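You operate a simulated robot arm through the tools that you are given. There is no shell and no other tool.

The job below is to be done with a simulated robot arm. You get a single attempt, and the scene is never put back.

## Task
Clear the side leaf, raise it to MID and pin it.
Fine: stand the round base on the drawing board first, then draw the pin out by its yellow knob; push it back in at the end. Where these are worked on the way, their far stop is far enough and under half their travel is too little: yellow knob.
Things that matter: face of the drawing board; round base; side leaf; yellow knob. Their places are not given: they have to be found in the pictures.

It is judged by the outcome, as a careful person would: the job done as asked, and still so three seconds after it is handed in. It fails if anything else is knocked over, pushed out of place, dropped, spilled or broken.

## Robot
A 7-joint arm with a two-finger parallel gripper, fixed in place. Base frame: the origin is at the foot of the arm, x ahead of it, y to its left, z up. Readings come in mm, degrees, newtons and seconds.
Its first joint turns from -132.0 to 132.0 degrees. Payload 3.91 kg.
Tool frame: the origin (TCP) lies between the finger pads and is the grasp point; the fingertips stand 30 mm ahead of it; z points along the fingers, y is the line along which they close. The gripper opens to 110 mm. The fingers are 20 mm wide and 10 mm thick; the gripper's body (48 by 112 mm) begins 55 mm behind the TCP.
Orientation is told as [roll, pitch, yaw] about the base's x, y, z axes, in that order, counted from this pose: with the fingers straight down and closing along the base's y, the tool's x points along the base's -x, its y along +y and its z along -z.

## Interface
- The arm moves only by the tool play_rows. Its arguments are lists of equal length, an entry for each row: "translation": the shift along the base's x, y, z in cm, a list of three; "rotation": the turn, a rotation vector about the base's x, y, z in rad, a list of three; "claw": the finger opening in cm, from 0 to 11. In form: {"translation": [[dx, dy, dz], ...], "rotation": [[rx, ry, rz], ...], "claw": [claw, ...]}. A call has 1 to 20 rows; each row is the pose to reach, as a shift and turn from the pose commanded when the call began. Rows are played at 5 a second. More than 50 mm and 8.6 degrees between two rows, or a gripper value outside its range, and nothing of the call is played. A pose out of reach is approached as far as the arm can. The call stops where the force on the tool passes 90 N (or 10 N more than at its start, if that is more) or the arm is blocked; 0.2 s more then pass. Each finger travels about 108 mm/s and halts on what it meets, pressing with about 29 N; the grip force reading is that of the motor and also rises with nothing between the fingers. The clock runs only during rows and for 0.2 s after the last one: add rows that repeat a pose to give the fingers time. It gives the time, the measured TCP pose, the force on the tool (base axes), the opening and the grip force at its end, in the units of the frame above (readings bear some noise), with the torque about the TCP (base axes, N m) and any sound that the robot's microphone picked up, and new pictures: "show" is both (left out), scene, wrist or none.
- Cameras (640 x 400 px; columns grow to the right, rows downward): "scene" is fixed at [214.2, -508.6, 1291.1]; the picture's right is [0.85, -0.52, 0.00], its down [-0.21, -0.34, -0.92] and it looks along [0.48, 0.78, -0.40] (base axes); focal length 325 px, centre (320, 200). "wrist" rides on the gripper at [72, 17, -103] in the tool frame; the picture's right is [-0.23, 0.97, 0.00], its down [-0.76, -0.18, -0.62] and it looks along [-0.61, -0.14, 0.78] (tool axes); focal length 222 px, centre (320, 200).
- point_at(camera, pixels): for up to 12 pixels [column, row] of the newest picture of that camera ("zoom" is the newest enlarged one), the place [x, y, z] in the base frame of the surface seen there, good to about 2 mm, but the place of the scene camera against the robot may be out by one fixed shift of up to 18 mm in any direction. It takes no simulated time.
- inspect(camera, box): a new picture of the part [left, top, right, bottom] of that camera's present view, enlarged. It takes no simulated time.
- close_job(): hands the job in; it is judged then, once.

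Leave the gripper open and the arm clear of the work at the hand-in unless told otherwise.

The tools are called after ">>>" as a command line: name --argument value ..., lists and objects as JSON in quotes. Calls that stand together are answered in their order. play_rows: Moves the arm, as the interface text tells. Its arguments: {"type":"object","properties":{"translation":{"type":"array"},"rotation":{"type":"array"},"claw":{"type":"array"},"show":{"type":"string","enum":["both","scene","wrist","none"]}},"required":["translation","rotation","claw"]} The other tools are called the same way: point_at (camera, pixels) gives the place of the surface under pixels of a picture; inspect (camera, box) takes an enlarged picture of a part of a camera's view; close_job () hands the job in.

At the start:

```text
t: 0.0
tcp_pos: [616.0, 170.6, 1215.9]
tool_rot: [0.0, 0.0, 0.1]
force: [-0.4, -0.5, -0.4]
torque: [0.0, 0.02, -0.02]
gripper_width: 110.1
gripper_force: 0.0
```

scene: 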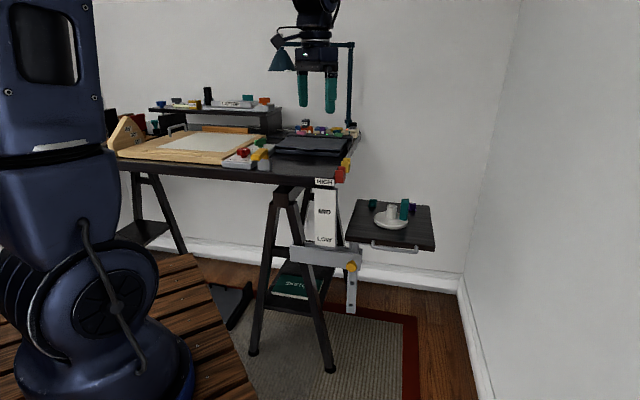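
wrist: 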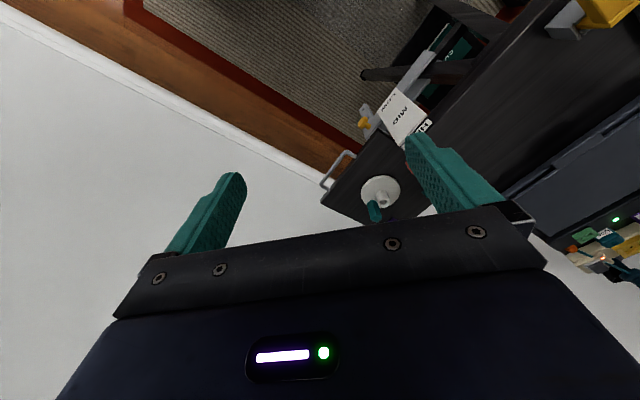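

I see a desk with a drawing board, and a side leaf on the right at about pixel (390,222) with a round white base and green part on it. The yellow knob is near (351,266), beside a LOW/MID/HIGH scale. I'll enlarge these areas first.

>>> inspect --camera "scene" --box '[270, 160, 450, 320]'

>>> inspect --camera "scene" --box '[100, 80, 370, 190]'

>>> inspect --camera "wrist" --box '[300, 60, 480, 240]'

```text
2.50 times, centred on (360, 240) of scene
```

zoom: 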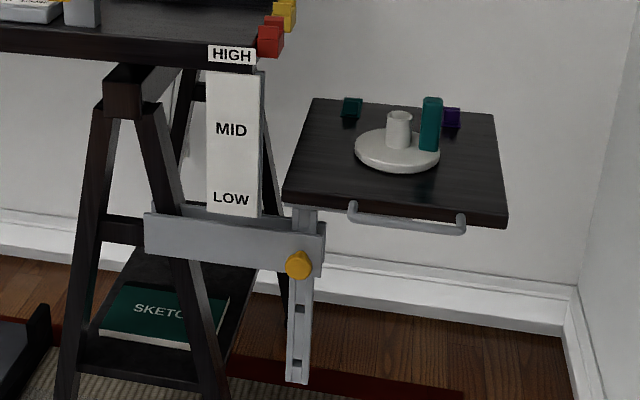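

```text
2.37 times, centred on (235, 135) of scene
```

zoom: 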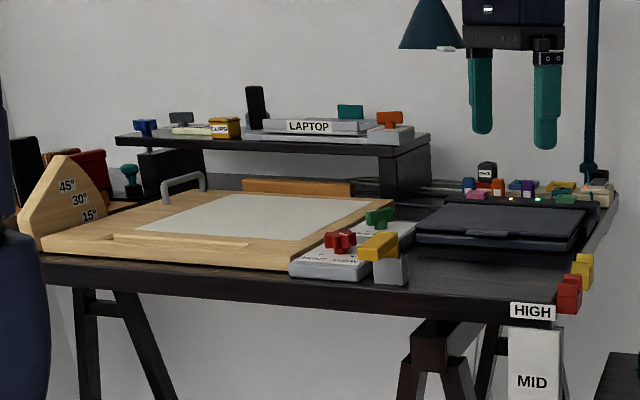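

```text
2.22 times, centred on (390, 150) of wrist
```

zoom: 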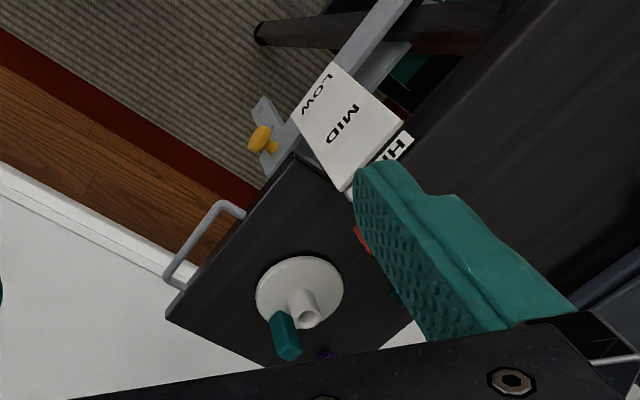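

I'll get 3D positions of the main features in the scene picture: leaf corners, the disc, its post, the green block, the knob and the label strip.

>>> point_at --camera "scene" --pixels '[[360, 202], [427, 208], [432, 246], [352, 236], [391, 208], [405, 202], [388, 227], [351, 266], [324, 212], [325, 240], [324, 182], [352, 305]]'

>>> inspect --camera "scene" --box '[345, 190, 445, 252]'

>>> inspect --camera "scene" --box '[300, 225, 400, 325]'

```text
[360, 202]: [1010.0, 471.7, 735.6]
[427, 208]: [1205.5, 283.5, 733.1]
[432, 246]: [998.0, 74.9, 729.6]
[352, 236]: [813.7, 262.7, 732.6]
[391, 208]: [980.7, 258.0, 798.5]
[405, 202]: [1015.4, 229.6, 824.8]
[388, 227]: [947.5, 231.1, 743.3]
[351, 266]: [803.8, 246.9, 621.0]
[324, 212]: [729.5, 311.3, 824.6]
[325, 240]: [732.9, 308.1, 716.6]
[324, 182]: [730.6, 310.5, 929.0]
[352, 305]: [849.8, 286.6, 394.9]
```

```text
6.40 times, centred on (395, 221) of scene
```

zoom: 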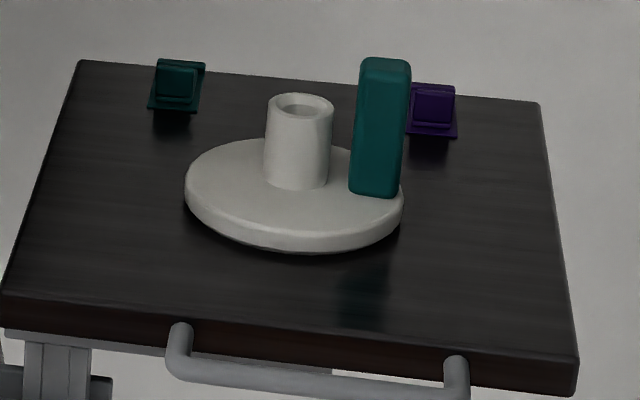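

```text
4.00 times, centred on (350, 275) of scene
```

zoom: 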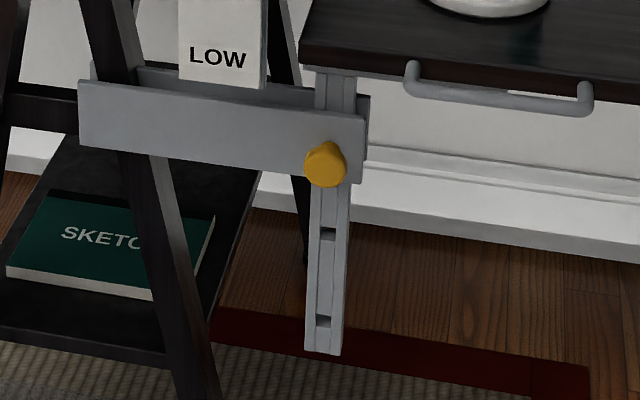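

The leaf lies about 45° turned in the base frame, with its handle facing the camera. Next I'll compare the same features through the wrist camera to find the scene camera's shift, and measure the drawing board.

>>> point_at --camera "wrist" --pixels '[[323, 203], [384, 132], [381, 185], [374, 210], [384, 200], [364, 123], [402, 110], [390, 97], [328, 183], [352, 153], [425, 127], [382, 113]]'

>>> point_at --camera "scene" --pixels '[[180, 140], [220, 142], [240, 150], [165, 150], [200, 133], [250, 137], [130, 155], [216, 161], [265, 135], [290, 172], [180, 157], [240, 160]]'

>>> inspect --camera "wrist" --box '[300, 80, 440, 230]'

```text
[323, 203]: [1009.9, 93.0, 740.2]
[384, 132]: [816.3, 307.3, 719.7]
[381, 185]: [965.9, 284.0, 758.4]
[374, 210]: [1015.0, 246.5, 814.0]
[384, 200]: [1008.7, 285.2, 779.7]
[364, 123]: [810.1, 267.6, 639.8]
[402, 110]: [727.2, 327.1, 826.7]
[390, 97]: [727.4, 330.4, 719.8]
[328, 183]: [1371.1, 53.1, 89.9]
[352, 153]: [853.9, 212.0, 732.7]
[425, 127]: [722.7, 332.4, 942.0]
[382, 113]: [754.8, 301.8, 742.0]
```

```text
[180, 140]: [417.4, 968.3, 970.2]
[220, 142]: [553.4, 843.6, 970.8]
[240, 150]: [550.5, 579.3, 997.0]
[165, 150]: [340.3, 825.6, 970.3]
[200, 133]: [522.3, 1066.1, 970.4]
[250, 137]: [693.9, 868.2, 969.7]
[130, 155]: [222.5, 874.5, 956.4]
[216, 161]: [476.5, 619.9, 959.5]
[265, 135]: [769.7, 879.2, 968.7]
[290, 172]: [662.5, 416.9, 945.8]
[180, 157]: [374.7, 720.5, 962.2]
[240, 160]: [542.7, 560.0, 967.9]
```

```text
2.67 times, centred on (370, 155) of wrist
```

zoom: 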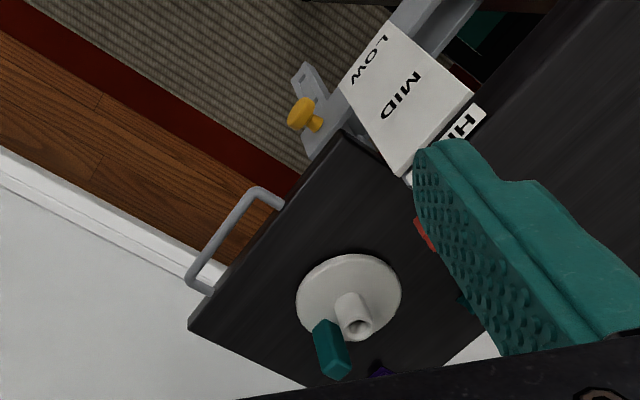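

The two cameras differ mostly in y (about +17 mm). I'll measure the disc, tube and green block more exactly in the last wrist zoom picture.

>>> point_at --camera "zoom" --pixels '[[358, 324], [350, 310], [372, 318], [340, 365], [330, 372], [350, 368], [297, 297], [400, 290], [350, 256], [320, 295], [380, 290], [302, 112]]'

>>> inspect --camera "wrist" --box '[340, 160, 430, 230]'

```text
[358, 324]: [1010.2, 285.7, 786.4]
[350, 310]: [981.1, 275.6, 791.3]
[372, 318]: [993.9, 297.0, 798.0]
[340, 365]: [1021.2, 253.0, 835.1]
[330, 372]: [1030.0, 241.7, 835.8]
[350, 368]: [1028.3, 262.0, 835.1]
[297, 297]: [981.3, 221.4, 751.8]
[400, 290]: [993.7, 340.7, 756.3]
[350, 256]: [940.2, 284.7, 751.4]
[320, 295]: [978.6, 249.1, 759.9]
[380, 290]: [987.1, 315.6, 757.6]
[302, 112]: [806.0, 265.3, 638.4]
```

```text
5.71 times, centred on (385, 195) of wrist
```

zoom: 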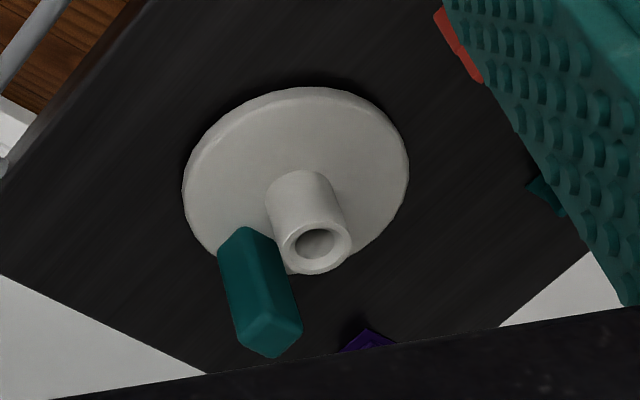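

I'll probe the tube rim and the green block's corners in this closer zoom.

>>> point_at --camera "zoom" --pixels '[[286, 245], [347, 240], [316, 269], [316, 224], [264, 355], [298, 325], [270, 322], [240, 343], [220, 250], [270, 245], [187, 190], [405, 175]]'

>>> inspect --camera "scene" --box '[370, 190, 420, 235]'

```text
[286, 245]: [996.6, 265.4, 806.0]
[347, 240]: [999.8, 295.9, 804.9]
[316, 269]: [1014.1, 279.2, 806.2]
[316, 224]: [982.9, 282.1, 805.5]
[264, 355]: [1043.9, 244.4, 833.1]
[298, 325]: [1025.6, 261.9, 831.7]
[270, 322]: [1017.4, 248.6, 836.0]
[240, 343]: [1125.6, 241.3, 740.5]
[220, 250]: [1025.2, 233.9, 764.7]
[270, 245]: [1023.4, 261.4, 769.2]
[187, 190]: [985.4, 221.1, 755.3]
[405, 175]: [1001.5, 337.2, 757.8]
```

```text
8.89 times, centred on (395, 212) of scene
```

zoom: 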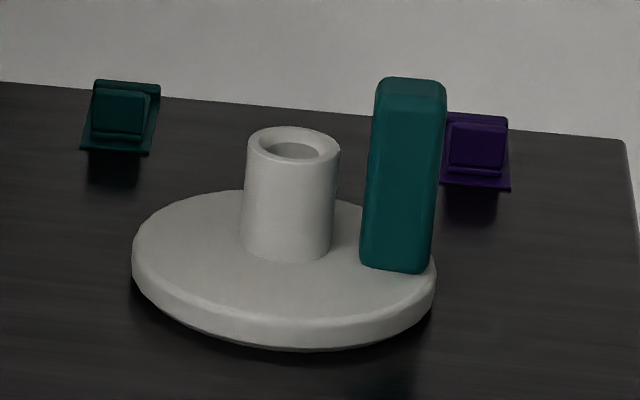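

The tube is centred near (998, 281) with its rim at z≈806. The disc is about 120 mm across, and the green block sits at about (1030, 251) up to z≈835. Now I'll measure obstacles (lamp, shelf, desk items) and the drawing board.

>>> point_at --camera "scene" --pixels '[[350, 60], [351, 90], [352, 122], [282, 62], [320, 43], [337, 43], [275, 110], [206, 92], [340, 176], [347, 163], [240, 158], [262, 152]]'

>>> inspect --camera "scene" --box '[100, 110, 280, 190]'

>>> inspect --camera "scene" --box '[220, 0, 380, 130]'

```text
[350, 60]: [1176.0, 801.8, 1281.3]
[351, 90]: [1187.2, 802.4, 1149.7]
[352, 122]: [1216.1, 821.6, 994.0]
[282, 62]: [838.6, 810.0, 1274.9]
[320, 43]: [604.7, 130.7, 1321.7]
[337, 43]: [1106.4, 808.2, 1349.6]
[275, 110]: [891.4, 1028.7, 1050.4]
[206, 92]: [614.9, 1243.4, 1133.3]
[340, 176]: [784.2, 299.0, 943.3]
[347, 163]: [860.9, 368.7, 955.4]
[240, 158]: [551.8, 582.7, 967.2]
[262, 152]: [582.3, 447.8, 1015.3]
```

```text
3.56 times, centred on (190, 150) of scene
```

zoom: 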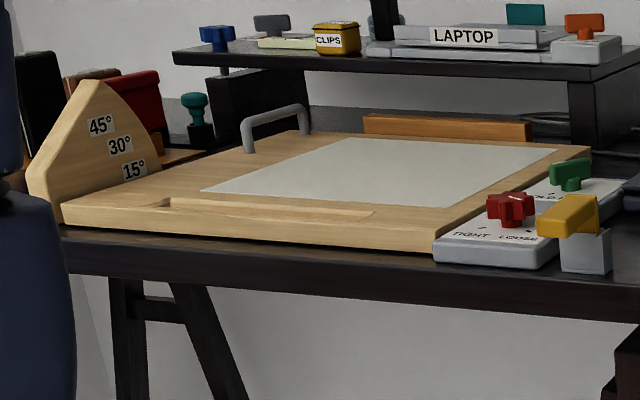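

```text
3.08 times, centred on (300, 65) of scene
```

zoom: 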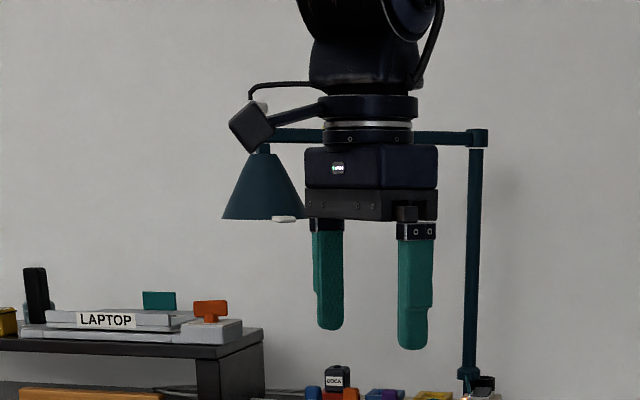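

The board is flat at z≈970. The lamp is far back (shade ≈ (839, 810)), well clear of my route. I'll probe the paper corners and some candidate placing points.

>>> point_at --camera "scene" --pixels '[[158, 147], [220, 151], [255, 136.5], [198, 133.5], [200, 150], [190, 150], [205, 147], [215, 146], [222, 155], [118, 152], [150, 157], [205, 156]]'

>>> inspect --camera "scene" --box '[325, 235, 415, 290]'

```text
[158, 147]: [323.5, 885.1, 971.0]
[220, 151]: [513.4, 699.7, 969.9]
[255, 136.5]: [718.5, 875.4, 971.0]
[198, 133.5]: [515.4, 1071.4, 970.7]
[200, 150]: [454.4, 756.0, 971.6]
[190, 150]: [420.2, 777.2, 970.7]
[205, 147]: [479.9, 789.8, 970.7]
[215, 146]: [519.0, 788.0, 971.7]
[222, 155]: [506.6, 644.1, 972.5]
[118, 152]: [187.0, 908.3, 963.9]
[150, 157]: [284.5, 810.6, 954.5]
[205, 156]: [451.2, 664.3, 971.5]
```

```text
7.11 times, centred on (370, 262) of scene
```

zoom: 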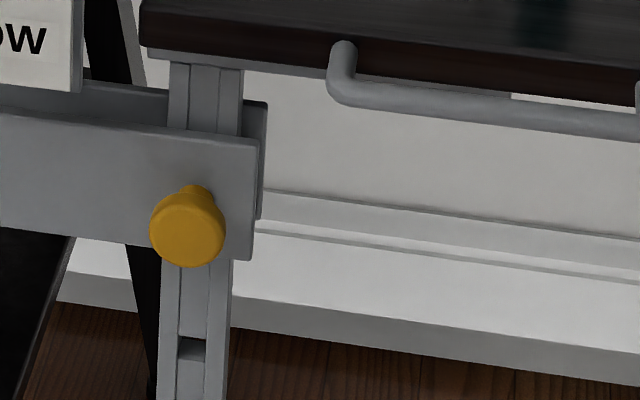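

I'll point at the tube rim and block top in a scene zoom, to compute the scene camera's shift against the wrist values.

>>> inspect --camera "scene" --box '[370, 190, 420, 235]'

>>> point_at --camera "zoom" --pixels '[[255, 143], [333, 152], [298, 164], [298, 132], [380, 88], [440, 90], [395, 97], [430, 97], [134, 250], [434, 270], [290, 335], [240, 195]]'

```text
8.89 times, centred on (395, 212) of scene
```

zoom: 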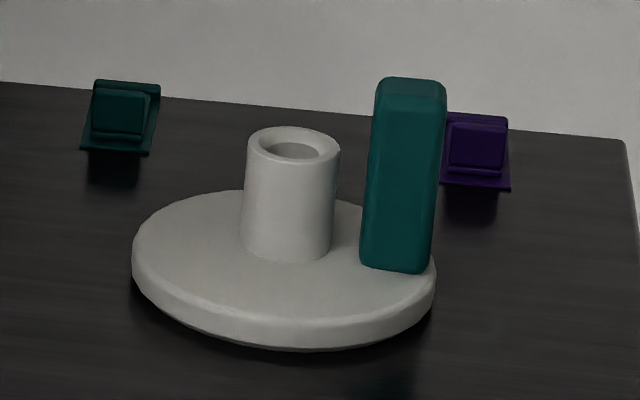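

```text
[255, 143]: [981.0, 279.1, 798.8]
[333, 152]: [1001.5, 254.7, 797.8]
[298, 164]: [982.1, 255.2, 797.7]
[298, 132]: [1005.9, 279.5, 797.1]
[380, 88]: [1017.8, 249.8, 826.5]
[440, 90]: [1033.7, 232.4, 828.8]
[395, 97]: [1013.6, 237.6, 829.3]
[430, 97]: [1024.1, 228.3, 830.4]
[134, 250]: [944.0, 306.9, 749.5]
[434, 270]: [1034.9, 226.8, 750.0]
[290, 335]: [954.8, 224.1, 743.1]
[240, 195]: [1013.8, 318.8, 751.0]
```

Scene-to-robot shift ≈ (+6, +13.5, +8) mm. Now I'll measure the knob, post holes, bracket and handle.

>>> inspect --camera "scene" --box '[325, 245, 385, 320]'

>>> inspect --camera "wrist" --box '[310, 90, 410, 200]'

```text
5.33 times, centred on (355, 282) of scene
```

zoom: 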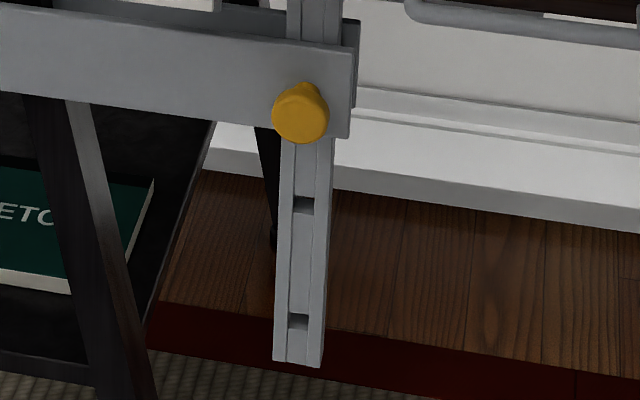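

```text
3.64 times, centred on (360, 145) of wrist
```

zoom: 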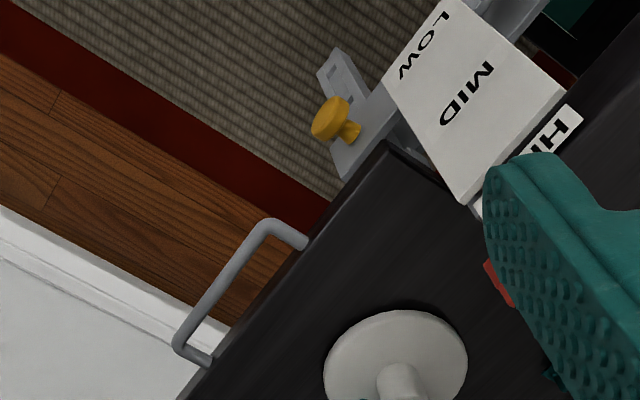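

>>> point_at --camera "zoom" --pixels '[[325, 118], [320, 135], [345, 118], [352, 130], [350, 165], [390, 150], [265, 228], [235, 265], [180, 345], [300, 240], [208, 360], [300, 222]]'

>>> inspect --camera "scene" --box '[325, 245, 385, 320]'

>>> point_at --camera "zoom" --pixels '[[300, 115], [300, 138], [275, 115], [326, 115], [310, 85], [340, 130], [285, 204], [285, 320], [318, 195], [300, 205], [298, 360], [300, 318]]'

```text
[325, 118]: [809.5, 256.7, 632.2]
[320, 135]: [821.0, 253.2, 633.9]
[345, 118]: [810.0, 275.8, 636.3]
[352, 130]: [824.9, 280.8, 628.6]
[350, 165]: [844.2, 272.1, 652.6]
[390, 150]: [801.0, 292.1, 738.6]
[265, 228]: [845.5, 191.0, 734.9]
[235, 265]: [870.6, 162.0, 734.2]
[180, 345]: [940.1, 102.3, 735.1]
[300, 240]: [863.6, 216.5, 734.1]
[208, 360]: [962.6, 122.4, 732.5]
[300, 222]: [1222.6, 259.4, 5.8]
```

```text
5.33 times, centred on (355, 282) of scene
```

zoom: 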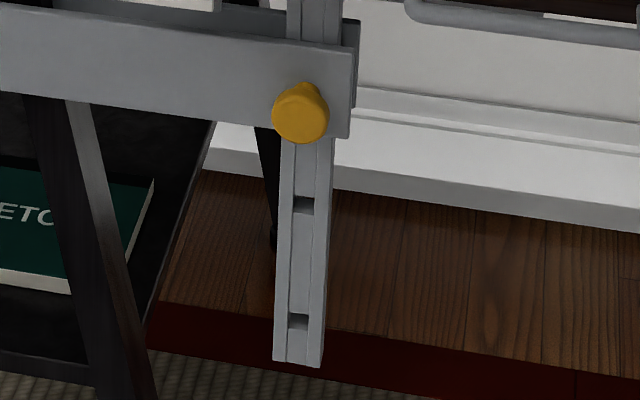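

```text
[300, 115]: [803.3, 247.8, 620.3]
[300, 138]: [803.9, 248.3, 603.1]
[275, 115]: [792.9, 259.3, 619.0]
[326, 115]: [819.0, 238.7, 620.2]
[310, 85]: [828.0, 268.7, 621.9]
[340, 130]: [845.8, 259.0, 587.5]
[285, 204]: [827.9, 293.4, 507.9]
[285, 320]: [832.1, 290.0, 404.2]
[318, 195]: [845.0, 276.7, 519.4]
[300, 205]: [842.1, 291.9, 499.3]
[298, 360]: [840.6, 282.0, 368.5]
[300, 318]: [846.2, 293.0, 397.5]
```

The knob axis is along the desk's depth direction (azimuth ≈46°). The knob's front centre is near (809, 261, 628) and its head is about 32 mm across. The handle bar runs from (845, 191) to (940, 102) at z≈729.

First job is the round base. I'll move above the tube at z=950, turned −44° so the fingers close along the depth direction and miss the green block.

>>> play_rows --translation '[[3.19, 0.92, -2.2], [6.38, 1.83, -4.4], [9.56, 2.75, -6.65], [12.75, 3.67, -8.9], [15.94, 4.58, -11.1], [19.13, 5.5, -13.3], [22.3, 6.42, -15.5], [25.5, 7.33, -17.7], [28.7, 8.25, -19.9], [31.9, 9.17, -22.1], [35.1, 10.1, -24.4], [38.25, 11.0, -26.6], [38.25, 11.0, -26.6]]' --rotation '[[0, 0, -0.064], [0, 0, -0.128], [0, 0, -0.192], [0, 0, -0.256], [0, 0, -0.32], [0, 0, -0.384], [0, 0, -0.448], [0, 0, -0.512], [0, 0, -0.576], [0, 0, -0.64], [0, 0, -0.704], [0, 0, -0.768], [0, 0, -0.768]]' --claw '[11, 11, 11, 11, 11, 11, 11, 11, 11, 11, 10, 9, 8]'

```text
t: 2.8
tcp_pos: [1000.1, 281.2, 949.8]
tool_rot: [0.0, 0.0, -44.0]
force: [0.6, 0.3, -0.1]
torque: [0.01, -0.02, -0.04]
gripper_width: 80.2
gripper_force: 0.0
```

scene: 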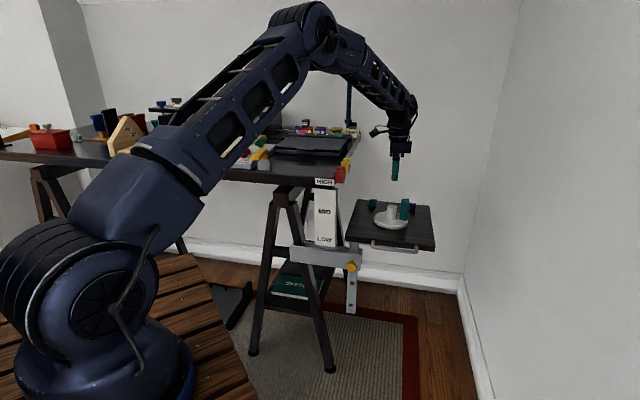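
wrist: 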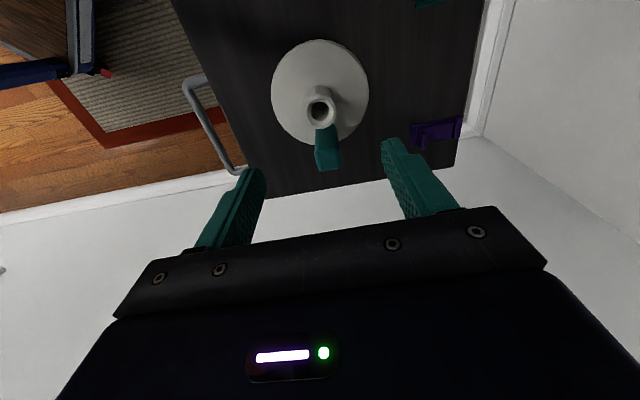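

I reached the spot above the tube. I'll zoom the wrist view to refine the tube and block positions.

>>> inspect --camera "wrist" --box '[260, 30, 380, 180]'

>>> point_at --camera "wrist" --pixels '[[309, 110], [332, 110], [320, 121], [320, 100], [327, 165], [318, 165], [335, 165], [272, 92], [368, 92], [320, 40], [250, 60], [430, 130]]'

```text
2.67 times, centred on (320, 105) of wrist
```

zoom: 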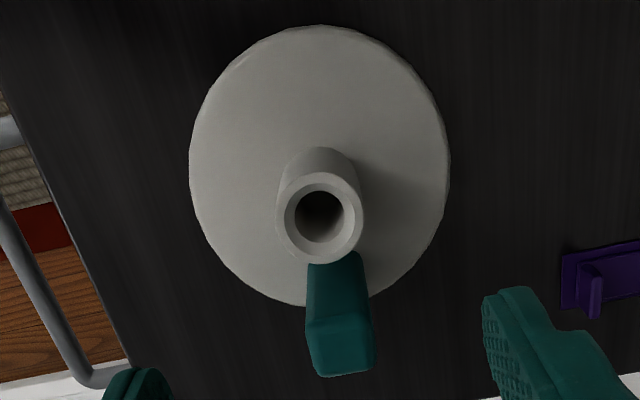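

```text
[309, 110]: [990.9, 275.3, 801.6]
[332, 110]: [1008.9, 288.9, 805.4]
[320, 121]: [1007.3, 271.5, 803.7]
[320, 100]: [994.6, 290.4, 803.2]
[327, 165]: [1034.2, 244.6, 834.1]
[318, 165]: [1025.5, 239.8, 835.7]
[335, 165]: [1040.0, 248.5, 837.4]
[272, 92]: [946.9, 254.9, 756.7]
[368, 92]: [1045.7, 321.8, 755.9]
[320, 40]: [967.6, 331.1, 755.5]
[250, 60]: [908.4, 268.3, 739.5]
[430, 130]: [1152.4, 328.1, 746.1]
```

The tube centre is (1000.2, 281.5), so the TCP is lined up. I'll descend to z≈793, which puts the fingertips just above the disc, and narrow the fingers to 45 mm.

>>> play_rows --translation '[[0, 0, -3], [0, 0, -6], [0, 0, -9], [0, 0, -12], [0, 0, -14], [0, 0, -15], [0, 0, -15.7], [0, 0, -15.7], [0, 0, -15.7]]' --rotation '[[0, 0, 0], [0, 0, 0], [0, 0, 0], [0, 0, 0], [0, 0, 0], [0, 0, 0], [0, 0, 0], [0, 0, 0], [0, 0, 0]]' --claw '[8, 8, 8, 8, 8, 8, 8, 6, 4.5]'

```text
t: 4.8
tcp_pos: [999.5, 279.5, 792.8]
tool_rot: [0.0, 0.0, -44.1]
force: [0.1, -0.1, 1.2]
torque: [-0.03, -0.01, -0.01]
gripper_width: 45.3
gripper_force: 0.0
```

scene: 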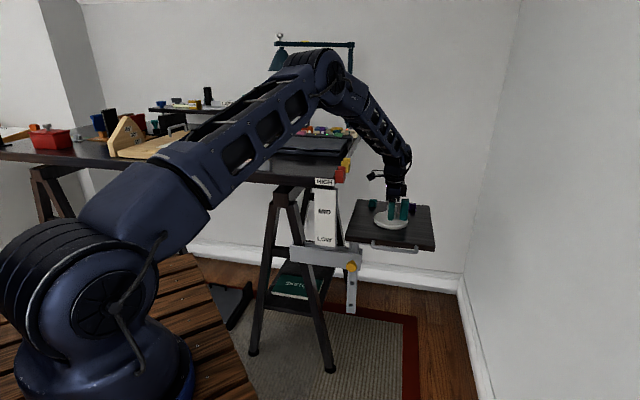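
wrist: 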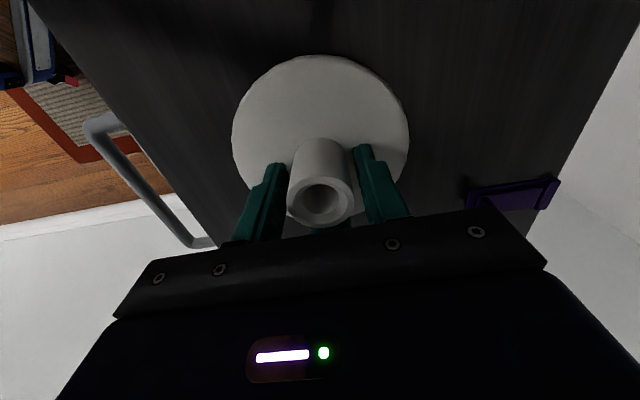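

The tool is about 2 mm short along the depth direction, so I'll nudge it and close on the tube gently.

>>> play_rows --translation '[[0.1, 0.16, 0], [0.1, 0.16, 0], [0.1, 0.16, 0], [0.1, 0.16, 0], [0.1, 0.16, 0], [0.1, 0.16, 0]]' --rotation '[[0, 0, 0], [0, 0, 0], [0, 0, 0], [0, 0, 0], [0, 0, 0], [0, 0, 0]]' --claw '[4.5, 4.0, 3.6, 3.2, 2.5, 2.0]'

```text
t: 6.2
tcp_pos: [999.9, 282.1, 792.6]
tool_rot: [0.0, 0.0, -44.0]
force: [0.0, 0.1, 0.9]
torque: [0.02, 0.07, -0.06]
gripper_width: 37.1
gripper_force: 29.0
```

scene: 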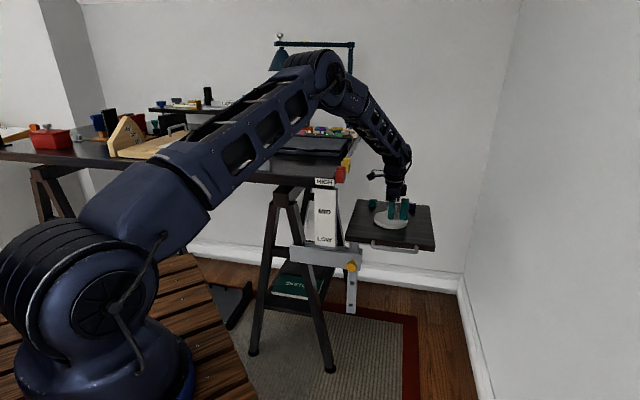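
wrist: 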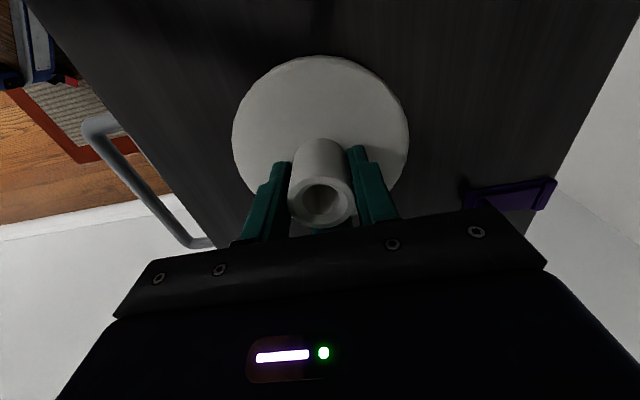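

The grip is on the tube: 37 mm wide, 29 N. I'll lift 15 mm slowly and check the load.

>>> play_rows --translation '[[0, 0, 0.3], [0, 0, 0.6], [0, 0, 0.9], [0, 0, 1.2], [0, 0, 1.5], [0, 0, 1.5]]' --rotation '[[0, 0, 0], [0, 0, 0], [0, 0, 0], [0, 0, 0], [0, 0, 0], [0, 0, 0]]' --claw '[2, 2, 2, 2, 2, 2]'

>>> inspect --camera "scene" --box '[345, 170, 445, 252]'

```text
t: 7.6
tcp_pos: [999.5, 281.8, 807.5]
tool_rot: [-0.1, 0.0, -44.0]
force: [-0.7, -0.3, 3.2]
torque: [-0.21, 0.2, 0.02]
gripper_width: 36.8
gripper_force: 29.4
```

scene: 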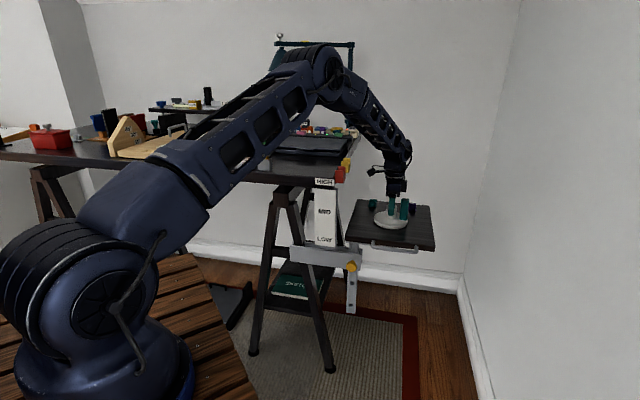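
wrist: 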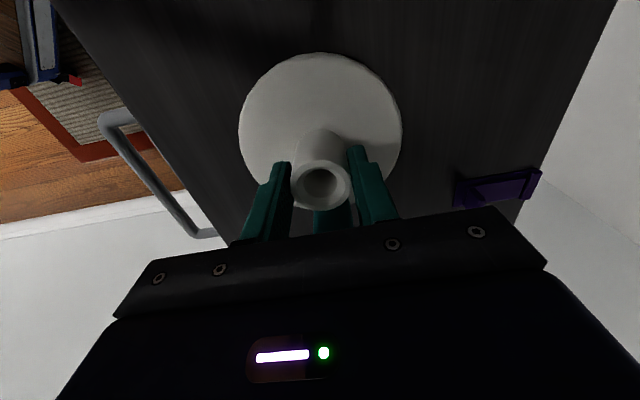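

```text
4.88 times, centred on (395, 211) of scene
```

zoom: 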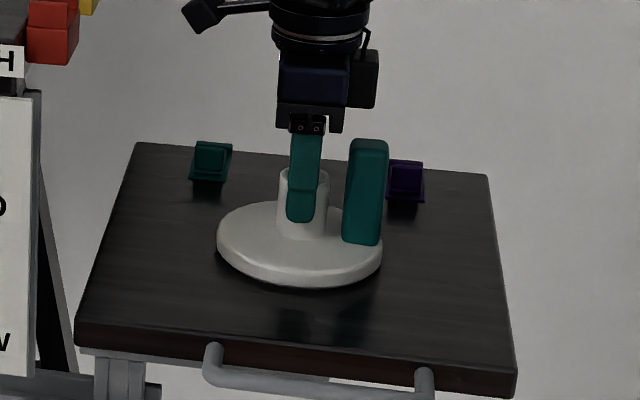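

The disc looks smaller in the wrist view than before, so the fingers may have slipped up the tube. I'll check heights with point_at.

>>> point_at --camera "wrist" --pixels '[[320, 162], [295, 185], [345, 185], [320, 205], [320, 60], [245, 130], [396, 130], [320, 110]]'

>>> inspect --camera "wrist" --box '[220, 40, 420, 250]'

```text
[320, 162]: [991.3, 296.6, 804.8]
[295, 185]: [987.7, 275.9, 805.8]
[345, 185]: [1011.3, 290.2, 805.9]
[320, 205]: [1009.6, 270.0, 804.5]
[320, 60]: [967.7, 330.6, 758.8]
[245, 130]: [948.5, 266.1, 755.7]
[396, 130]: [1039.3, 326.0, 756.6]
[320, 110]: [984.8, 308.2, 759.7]
```

```text
1.90 times, centred on (320, 145) of wrist
```

zoom: 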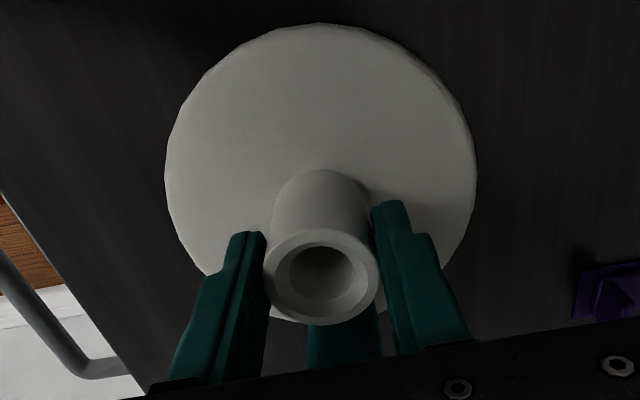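

The rim is still at z≈805, so the fingers slid up and the base stayed on the leaf. I'll go back down, reopen slightly, regrip with more settling time, and read the force during a small lift.

>>> play_rows --translation '[[0, 0, 0], [0, 0, -0.5], [0, 0, -1.0], [0, 0, -1.5], [0, 0, -1.7], [0, 0, -1.7], [0, 0, -1.7], [0, 0, -1.7], [0, 0, -1.7], [0, 0, -1.7]]' --rotation '[[0, 0, 0], [0, 0, 0], [0, 0, 0], [0, 0, 0], [0, 0, 0], [0, 0, 0], [0, 0, 0], [0, 0, 0], [0, 0, 0], [0, 0, 0]]' --claw '[4.5, 4.5, 4.5, 4.5, 4.5, 3.7, 3.0, 1.0, 0, 0]' --show "none"

>>> play_rows --translation '[[0, 0, 0.1], [0, 0, 0.2], [0, 0, 0.3]]' --rotation '[[0, 0, 0], [0, 0, 0], [0, 0, 0]]' --claw '[0, 0, 0]'

```text
t: 9.8
tcp_pos: [1000.3, 282.2, 790.9]
tool_rot: [0.0, 0.0, -43.9]
force: [1.0, 0.1, 1.2]
torque: [-0.06, -0.1, 0.06]
gripper_width: 37.0
gripper_force: 28.8
```

```text
t: 10.6
tcp_pos: [1000.7, 282.6, 792.8]
tool_rot: [0.1, 0.0, -44.0]
force: [-0.2, 0.0, -3.0]
torque: [0.04, 0.0, 0.0]
gripper_width: 36.7
gripper_force: 28.5
```

scene: 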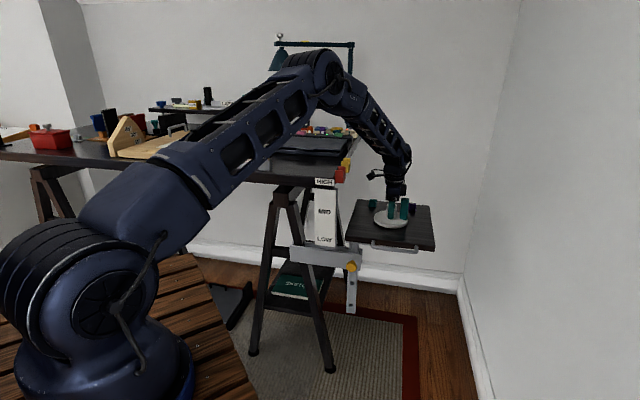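
wrist: 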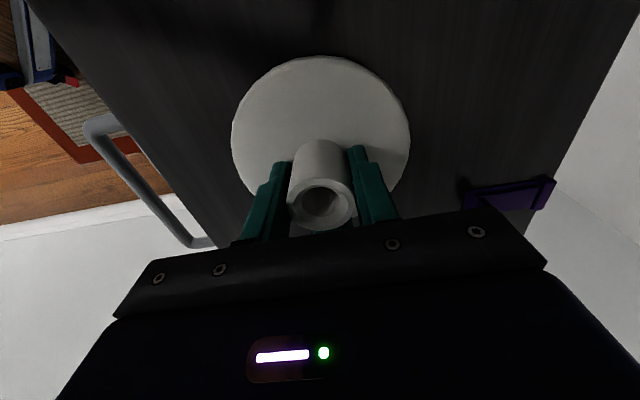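

The force shows a slight downward pull (−3 N). I'll continue lifting in small steps to watch the force build.

>>> play_rows --translation '[[0, 0, 0.1], [0, 0, 0.2], [0, 0, 0.3], [0, 0, 0.3]]' --rotation '[[0, 0, 0], [0, 0, 0], [0, 0, 0], [0, 0, 0]]' --claw '[0, 0, 0, 0]' --show "none"

>>> play_rows --translation '[[0, 0, 0.1], [0, 0, 0.2], [0, 0, 0.3], [0, 0, 0.3]]' --rotation '[[0, 0, 0], [0, 0, 0], [0, 0, 0], [0, 0, 0]]' --claw '[0, 0, 0, 0]'

>>> point_at --camera "wrist" --pixels '[[245, 130], [396, 130], [320, 60], [295, 188], [347, 185], [320, 110]]'

```text
t: 11.6
tcp_pos: [1000.5, 282.9, 796.3]
tool_rot: [0.0, -0.1, -44.0]
force: [-0.1, 0.9, -2.8]
torque: [0.05, 0.01, 0.04]
gripper_width: 36.9
gripper_force: 28.9
```

```text
t: 12.6
tcp_pos: [1001.4, 282.3, 800.6]
tool_rot: [0.2, -0.1, -44.0]
force: [-0.7, 0.1, -2.6]
torque: [0.04, 0.0, 0.03]
gripper_width: 36.6
gripper_force: 28.8
```

scene: 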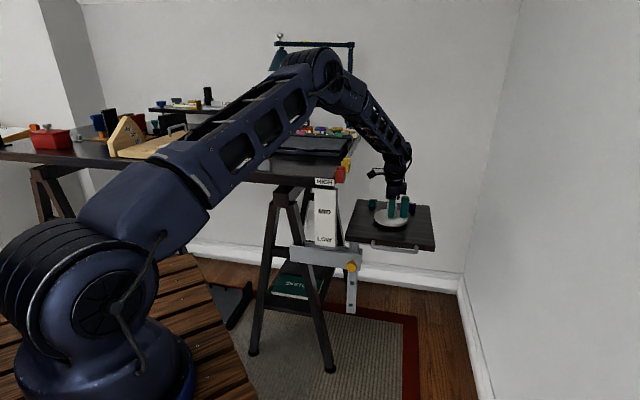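
wrist: 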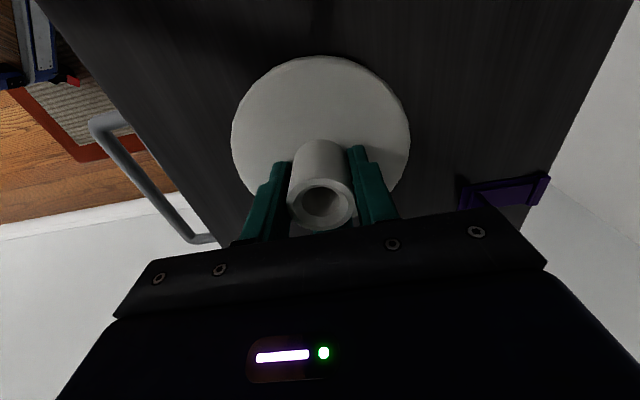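

```text
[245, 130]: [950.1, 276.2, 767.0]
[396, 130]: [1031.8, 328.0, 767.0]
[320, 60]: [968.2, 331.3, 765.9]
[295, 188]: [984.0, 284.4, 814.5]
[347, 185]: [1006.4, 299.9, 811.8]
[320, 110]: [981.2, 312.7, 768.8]
```

The base is now lifted: the disc top is at 767, up 10 mm, and the load is about 3 N. The grip holds this time. I'll keep lifting gently and confirm the disc stays fixed in the wrist view (columns 232–410).

>>> play_rows --translation '[[0, 0, 0.15], [0, 0, 0.4], [0, 0, 0.7], [0, 0, 1.0], [0, 0, 1.3], [0, 0, 1.6], [0, 0, 1.9], [0, 0, 2.1], [0, 0, 2.2]]' --rotation '[[0, 0, 0], [0, 0, 0], [0, 0, 0], [0, 0, 0], [0, 0, 0], [0, 0, 0], [0, 0, 0], [0, 0, 0], [0, 0, 0]]' --claw '[0, 0, 0, 0, 0, 0, 0, 0, 0]'

>>> inspect --camera "scene" --box '[345, 170, 445, 252]'

```text
t: 14.6
tcp_pos: [1000.8, 283.4, 820.6]
tool_rot: [0.0, 0.0, -44.0]
force: [-0.1, 0.3, -3.4]
torque: [0.04, 0.0, 0.02]
gripper_width: 37.0
gripper_force: 29.4
```

scene: 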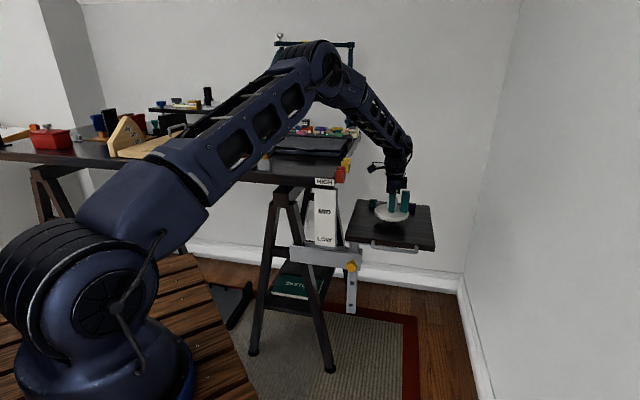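
wrist: 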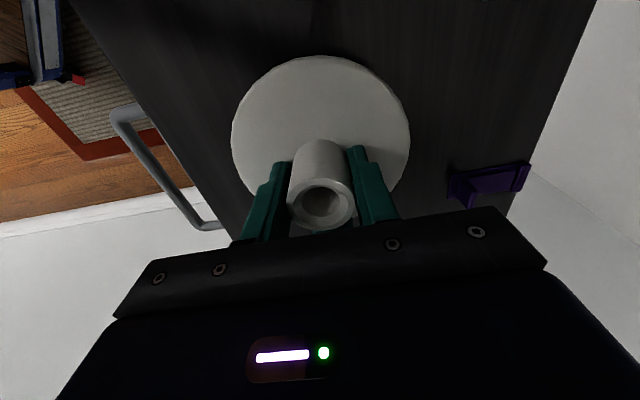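

```text
4.88 times, centred on (395, 211) of scene
```

zoom: 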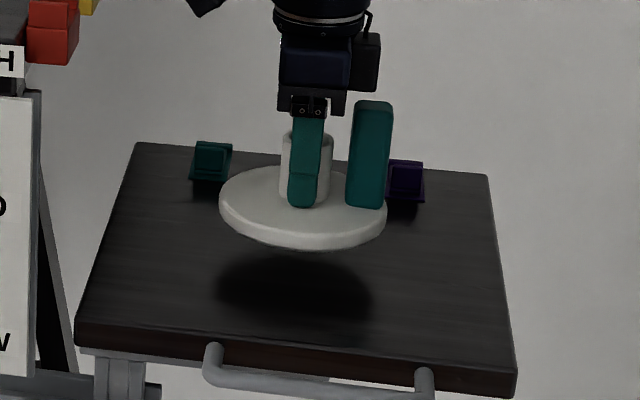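

The base and its block are held level and clear of the leaf. Now I'll raise straight up to z≈1150.

>>> play_rows --translation '[[0, 0, 0.5], [0, 0, 1.5], [0, 0, 3], [0, 0, 5], [0, 0, 7.5], [0, 0, 10], [0, 0, 12.5], [0, 0, 15], [0, 0, 17.5], [0, 0, 20], [0, 0, 22.5], [0, 0, 25], [0, 0, 27.5], [0, 0, 29.5], [0, 0, 31.2], [0, 0, 32.3], [0, 0, 32.9], [0, 0, 33]]' --rotation '[[0, 0, 0], [0, 0, 0], [0, 0, 0], [0, 0, 0], [0, 0, 0], [0, 0, 0], [0, 0, 0], [0, 0, 0], [0, 0, 0], [0, 0, 0], [0, 0, 0], [0, 0, 0], [0, 0, 0], [0, 0, 0], [0, 0, 0], [0, 0, 0], [0, 0, 0], [0, 0, 0]]' --claw '[0, 0, 0, 0, 0, 0, 0, 0, 0, 0, 0, 0, 0, 0, 0, 0, 0, 0]'

```text
t: 18.4
tcp_pos: [1000.4, 282.2, 1151.5]
tool_rot: [0.0, 0.0, -44.0]
force: [0.0, 0.3, -2.7]
torque: [0.04, 0.06, 0.02]
gripper_width: 37.0
gripper_force: 28.9
```

scene: 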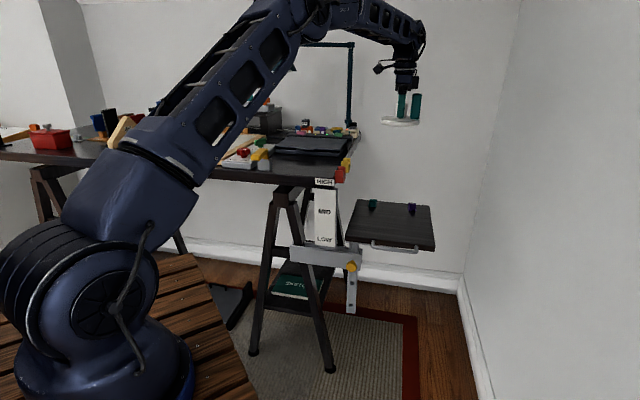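
wrist: 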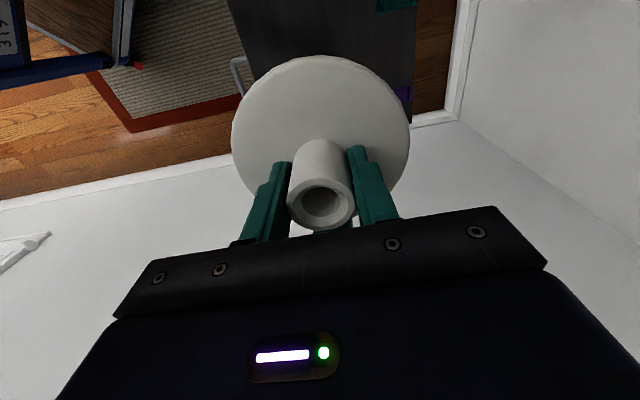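

I'll swing toward the drawing board in an arc, pulling the radius in to 860 mm to stay clear of the lamp and turning the wrist with the arm.

>>> play_rows --translation '[[-0.9, 0.8, 0], [-2.8, 2.4, 0], [-5.5, 4.3, 0], [-8.5, 6.2, 0], [-11.5, 7.9, 0], [-14.6, 9.6, 0], [-17.6, 11.3, 0], [-20.5, 13.0, 0], [-23.1, 14.9, 0], [-25.5, 17.0, 0], [-27.7, 19.2, 0], [-29.7, 21.4, 0], [-31.5, 23.8, 0], [-33.4, 26.1, 0], [-35.3, 28.4, 0], [-37.4, 30.7, 0], [-39.4, 32.8, 0], [-41.6, 34.9, 0], [-43.3, 36.4, 0], [-44.2, 37.2, 0]]' --rotation '[[0, 0, 0.0096], [0, 0, 0.0305], [0, 0, 0.0567], [0, 0, 0.0846], [0, 0, 0.1126], [0, 0, 0.1422], [0, 0, 0.1719], [0, 0, 0.2033], [0, 0, 0.2365], [0, 0, 0.2697], [0, 0, 0.3046], [0, 0, 0.3395], [0, 0, 0.3744], [0, 0, 0.4093], [0, 0, 0.4442], [0, 0, 0.4791], [0, 0, 0.514], [0, 0, 0.5489], [0, 0, 0.5751], [0, 0, 0.589]]' --claw '[0, 0, 0, 0, 0, 0, 0, 0, 0, 0, 0, 0, 0, 0, 0, 0, 0, 0, 0, 0]'

```text
t: 22.6
tcp_pos: [558.6, 654.4, 1150.6]
tool_rot: [0.0, 0.0, -10.3]
force: [0.4, -0.2, -2.7]
torque: [0.01, 0.07, 0.02]
gripper_width: 36.9
gripper_force: 28.7
```

scene: 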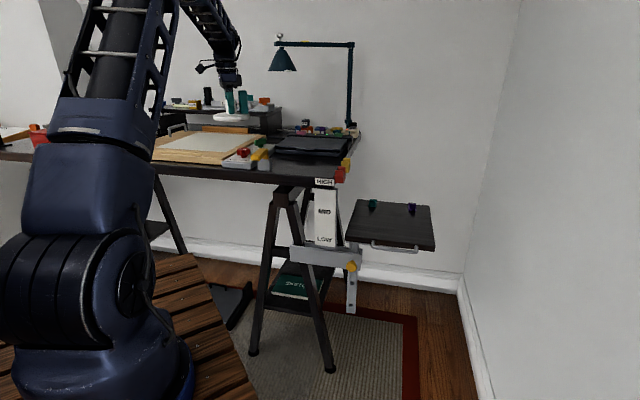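
wrist: 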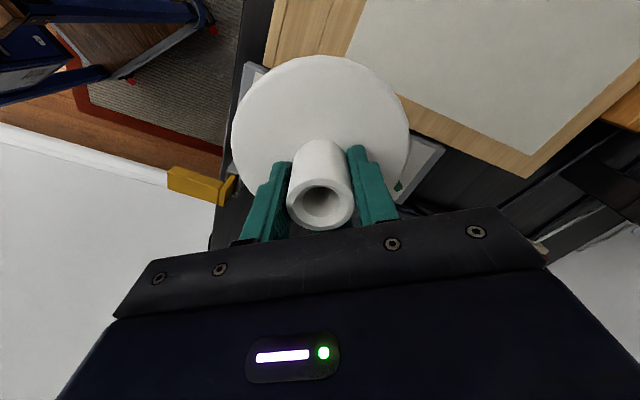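

I can now see the board through the wrist camera. I'll measure the face: paper corner near (346, 56), board edges and surface.

>>> point_at --camera "wrist" --pixels '[[347, 56], [520, 178], [545, 152], [370, 10], [300, 30], [277, 5], [450, 60], [500, 100], [420, 122], [400, 20], [560, 30], [272, 62]]'

```text
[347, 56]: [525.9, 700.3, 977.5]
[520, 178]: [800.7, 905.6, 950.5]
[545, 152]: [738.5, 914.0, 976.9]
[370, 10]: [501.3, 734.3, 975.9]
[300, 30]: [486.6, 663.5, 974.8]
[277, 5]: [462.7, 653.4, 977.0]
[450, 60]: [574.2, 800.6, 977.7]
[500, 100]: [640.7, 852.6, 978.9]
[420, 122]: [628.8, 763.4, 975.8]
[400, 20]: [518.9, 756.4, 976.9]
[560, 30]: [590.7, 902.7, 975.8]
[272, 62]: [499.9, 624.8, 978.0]
```

The board face is at z≈977. I'll set the disc fully on the paper, centred at (520, 799). That means moving over at z=1150, then descending to about 17 mm above contact.

>>> play_rows --translation '[[-0.3, 1.0, 0], [-0.9, 3.2, 0], [-1.6, 6.0, 0], [-2.4, 8.8, 0], [-3.1, 11.6, 0], [-3.6, 13.6, 0], [-3.9, 14.5, 0], [-3.9, 14.5, -0.8], [-3.9, 14.5, -2.4], [-3.9, 14.5, -4.4], [-3.9, 14.5, -6.4], [-3.9, 14.5, -8.2], [-3.9, 14.5, -9.6], [-3.9, 14.5, -10.3], [-3.9, 14.5, -10.5], [-3.9, 14.5, -10.5]]' --rotation '[[0, 0, 0], [0, 0, 0], [0, 0, 0], [0, 0, 0], [0, 0, 0], [0, 0, 0], [0, 0, 0], [0, 0, 0], [0, 0, 0], [0, 0, 0], [0, 0, 0], [0, 0, 0], [0, 0, 0], [0, 0, 0], [0, 0, 0], [0, 0, 0]]' --claw '[0, 0, 0, 0, 0, 0, 0, 0, 0, 0, 0, 0, 0, 0, 0, 0]'

>>> inspect --camera "scene" --box '[140, 60, 300, 180]'

```text
t: 26.0
tcp_pos: [519.1, 798.9, 1046.3]
tool_rot: [0.0, 0.1, -10.3]
force: [0.6, -0.2, -3.0]
torque: [0.02, 0.03, 0.01]
gripper_width: 36.8
gripper_force: 28.7
```

scene: 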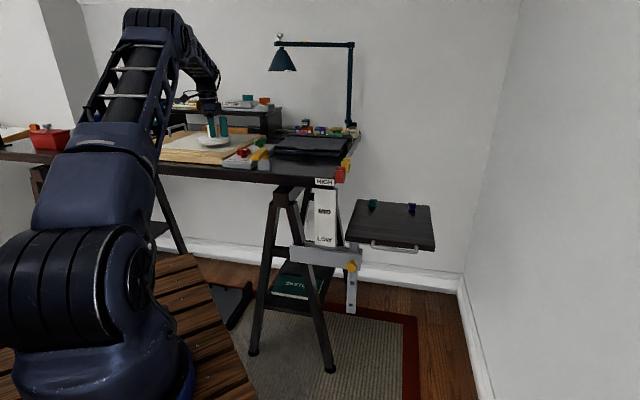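
wrist: 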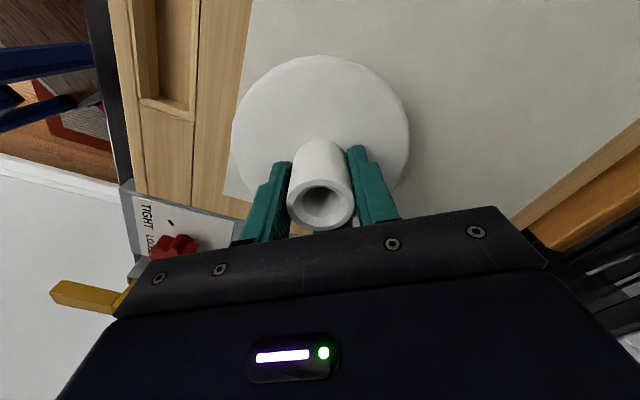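

```text
3.33 times, centred on (220, 120) of scene
```

zoom: 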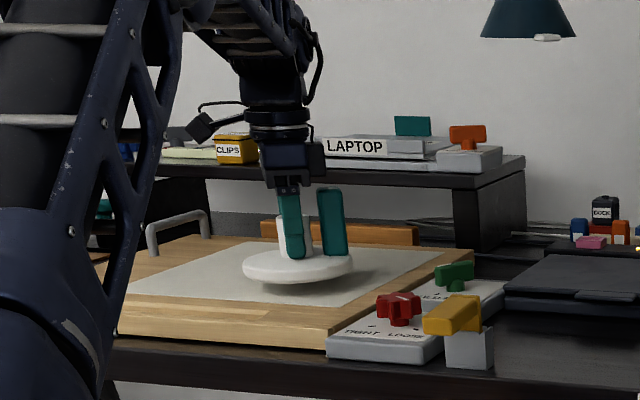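

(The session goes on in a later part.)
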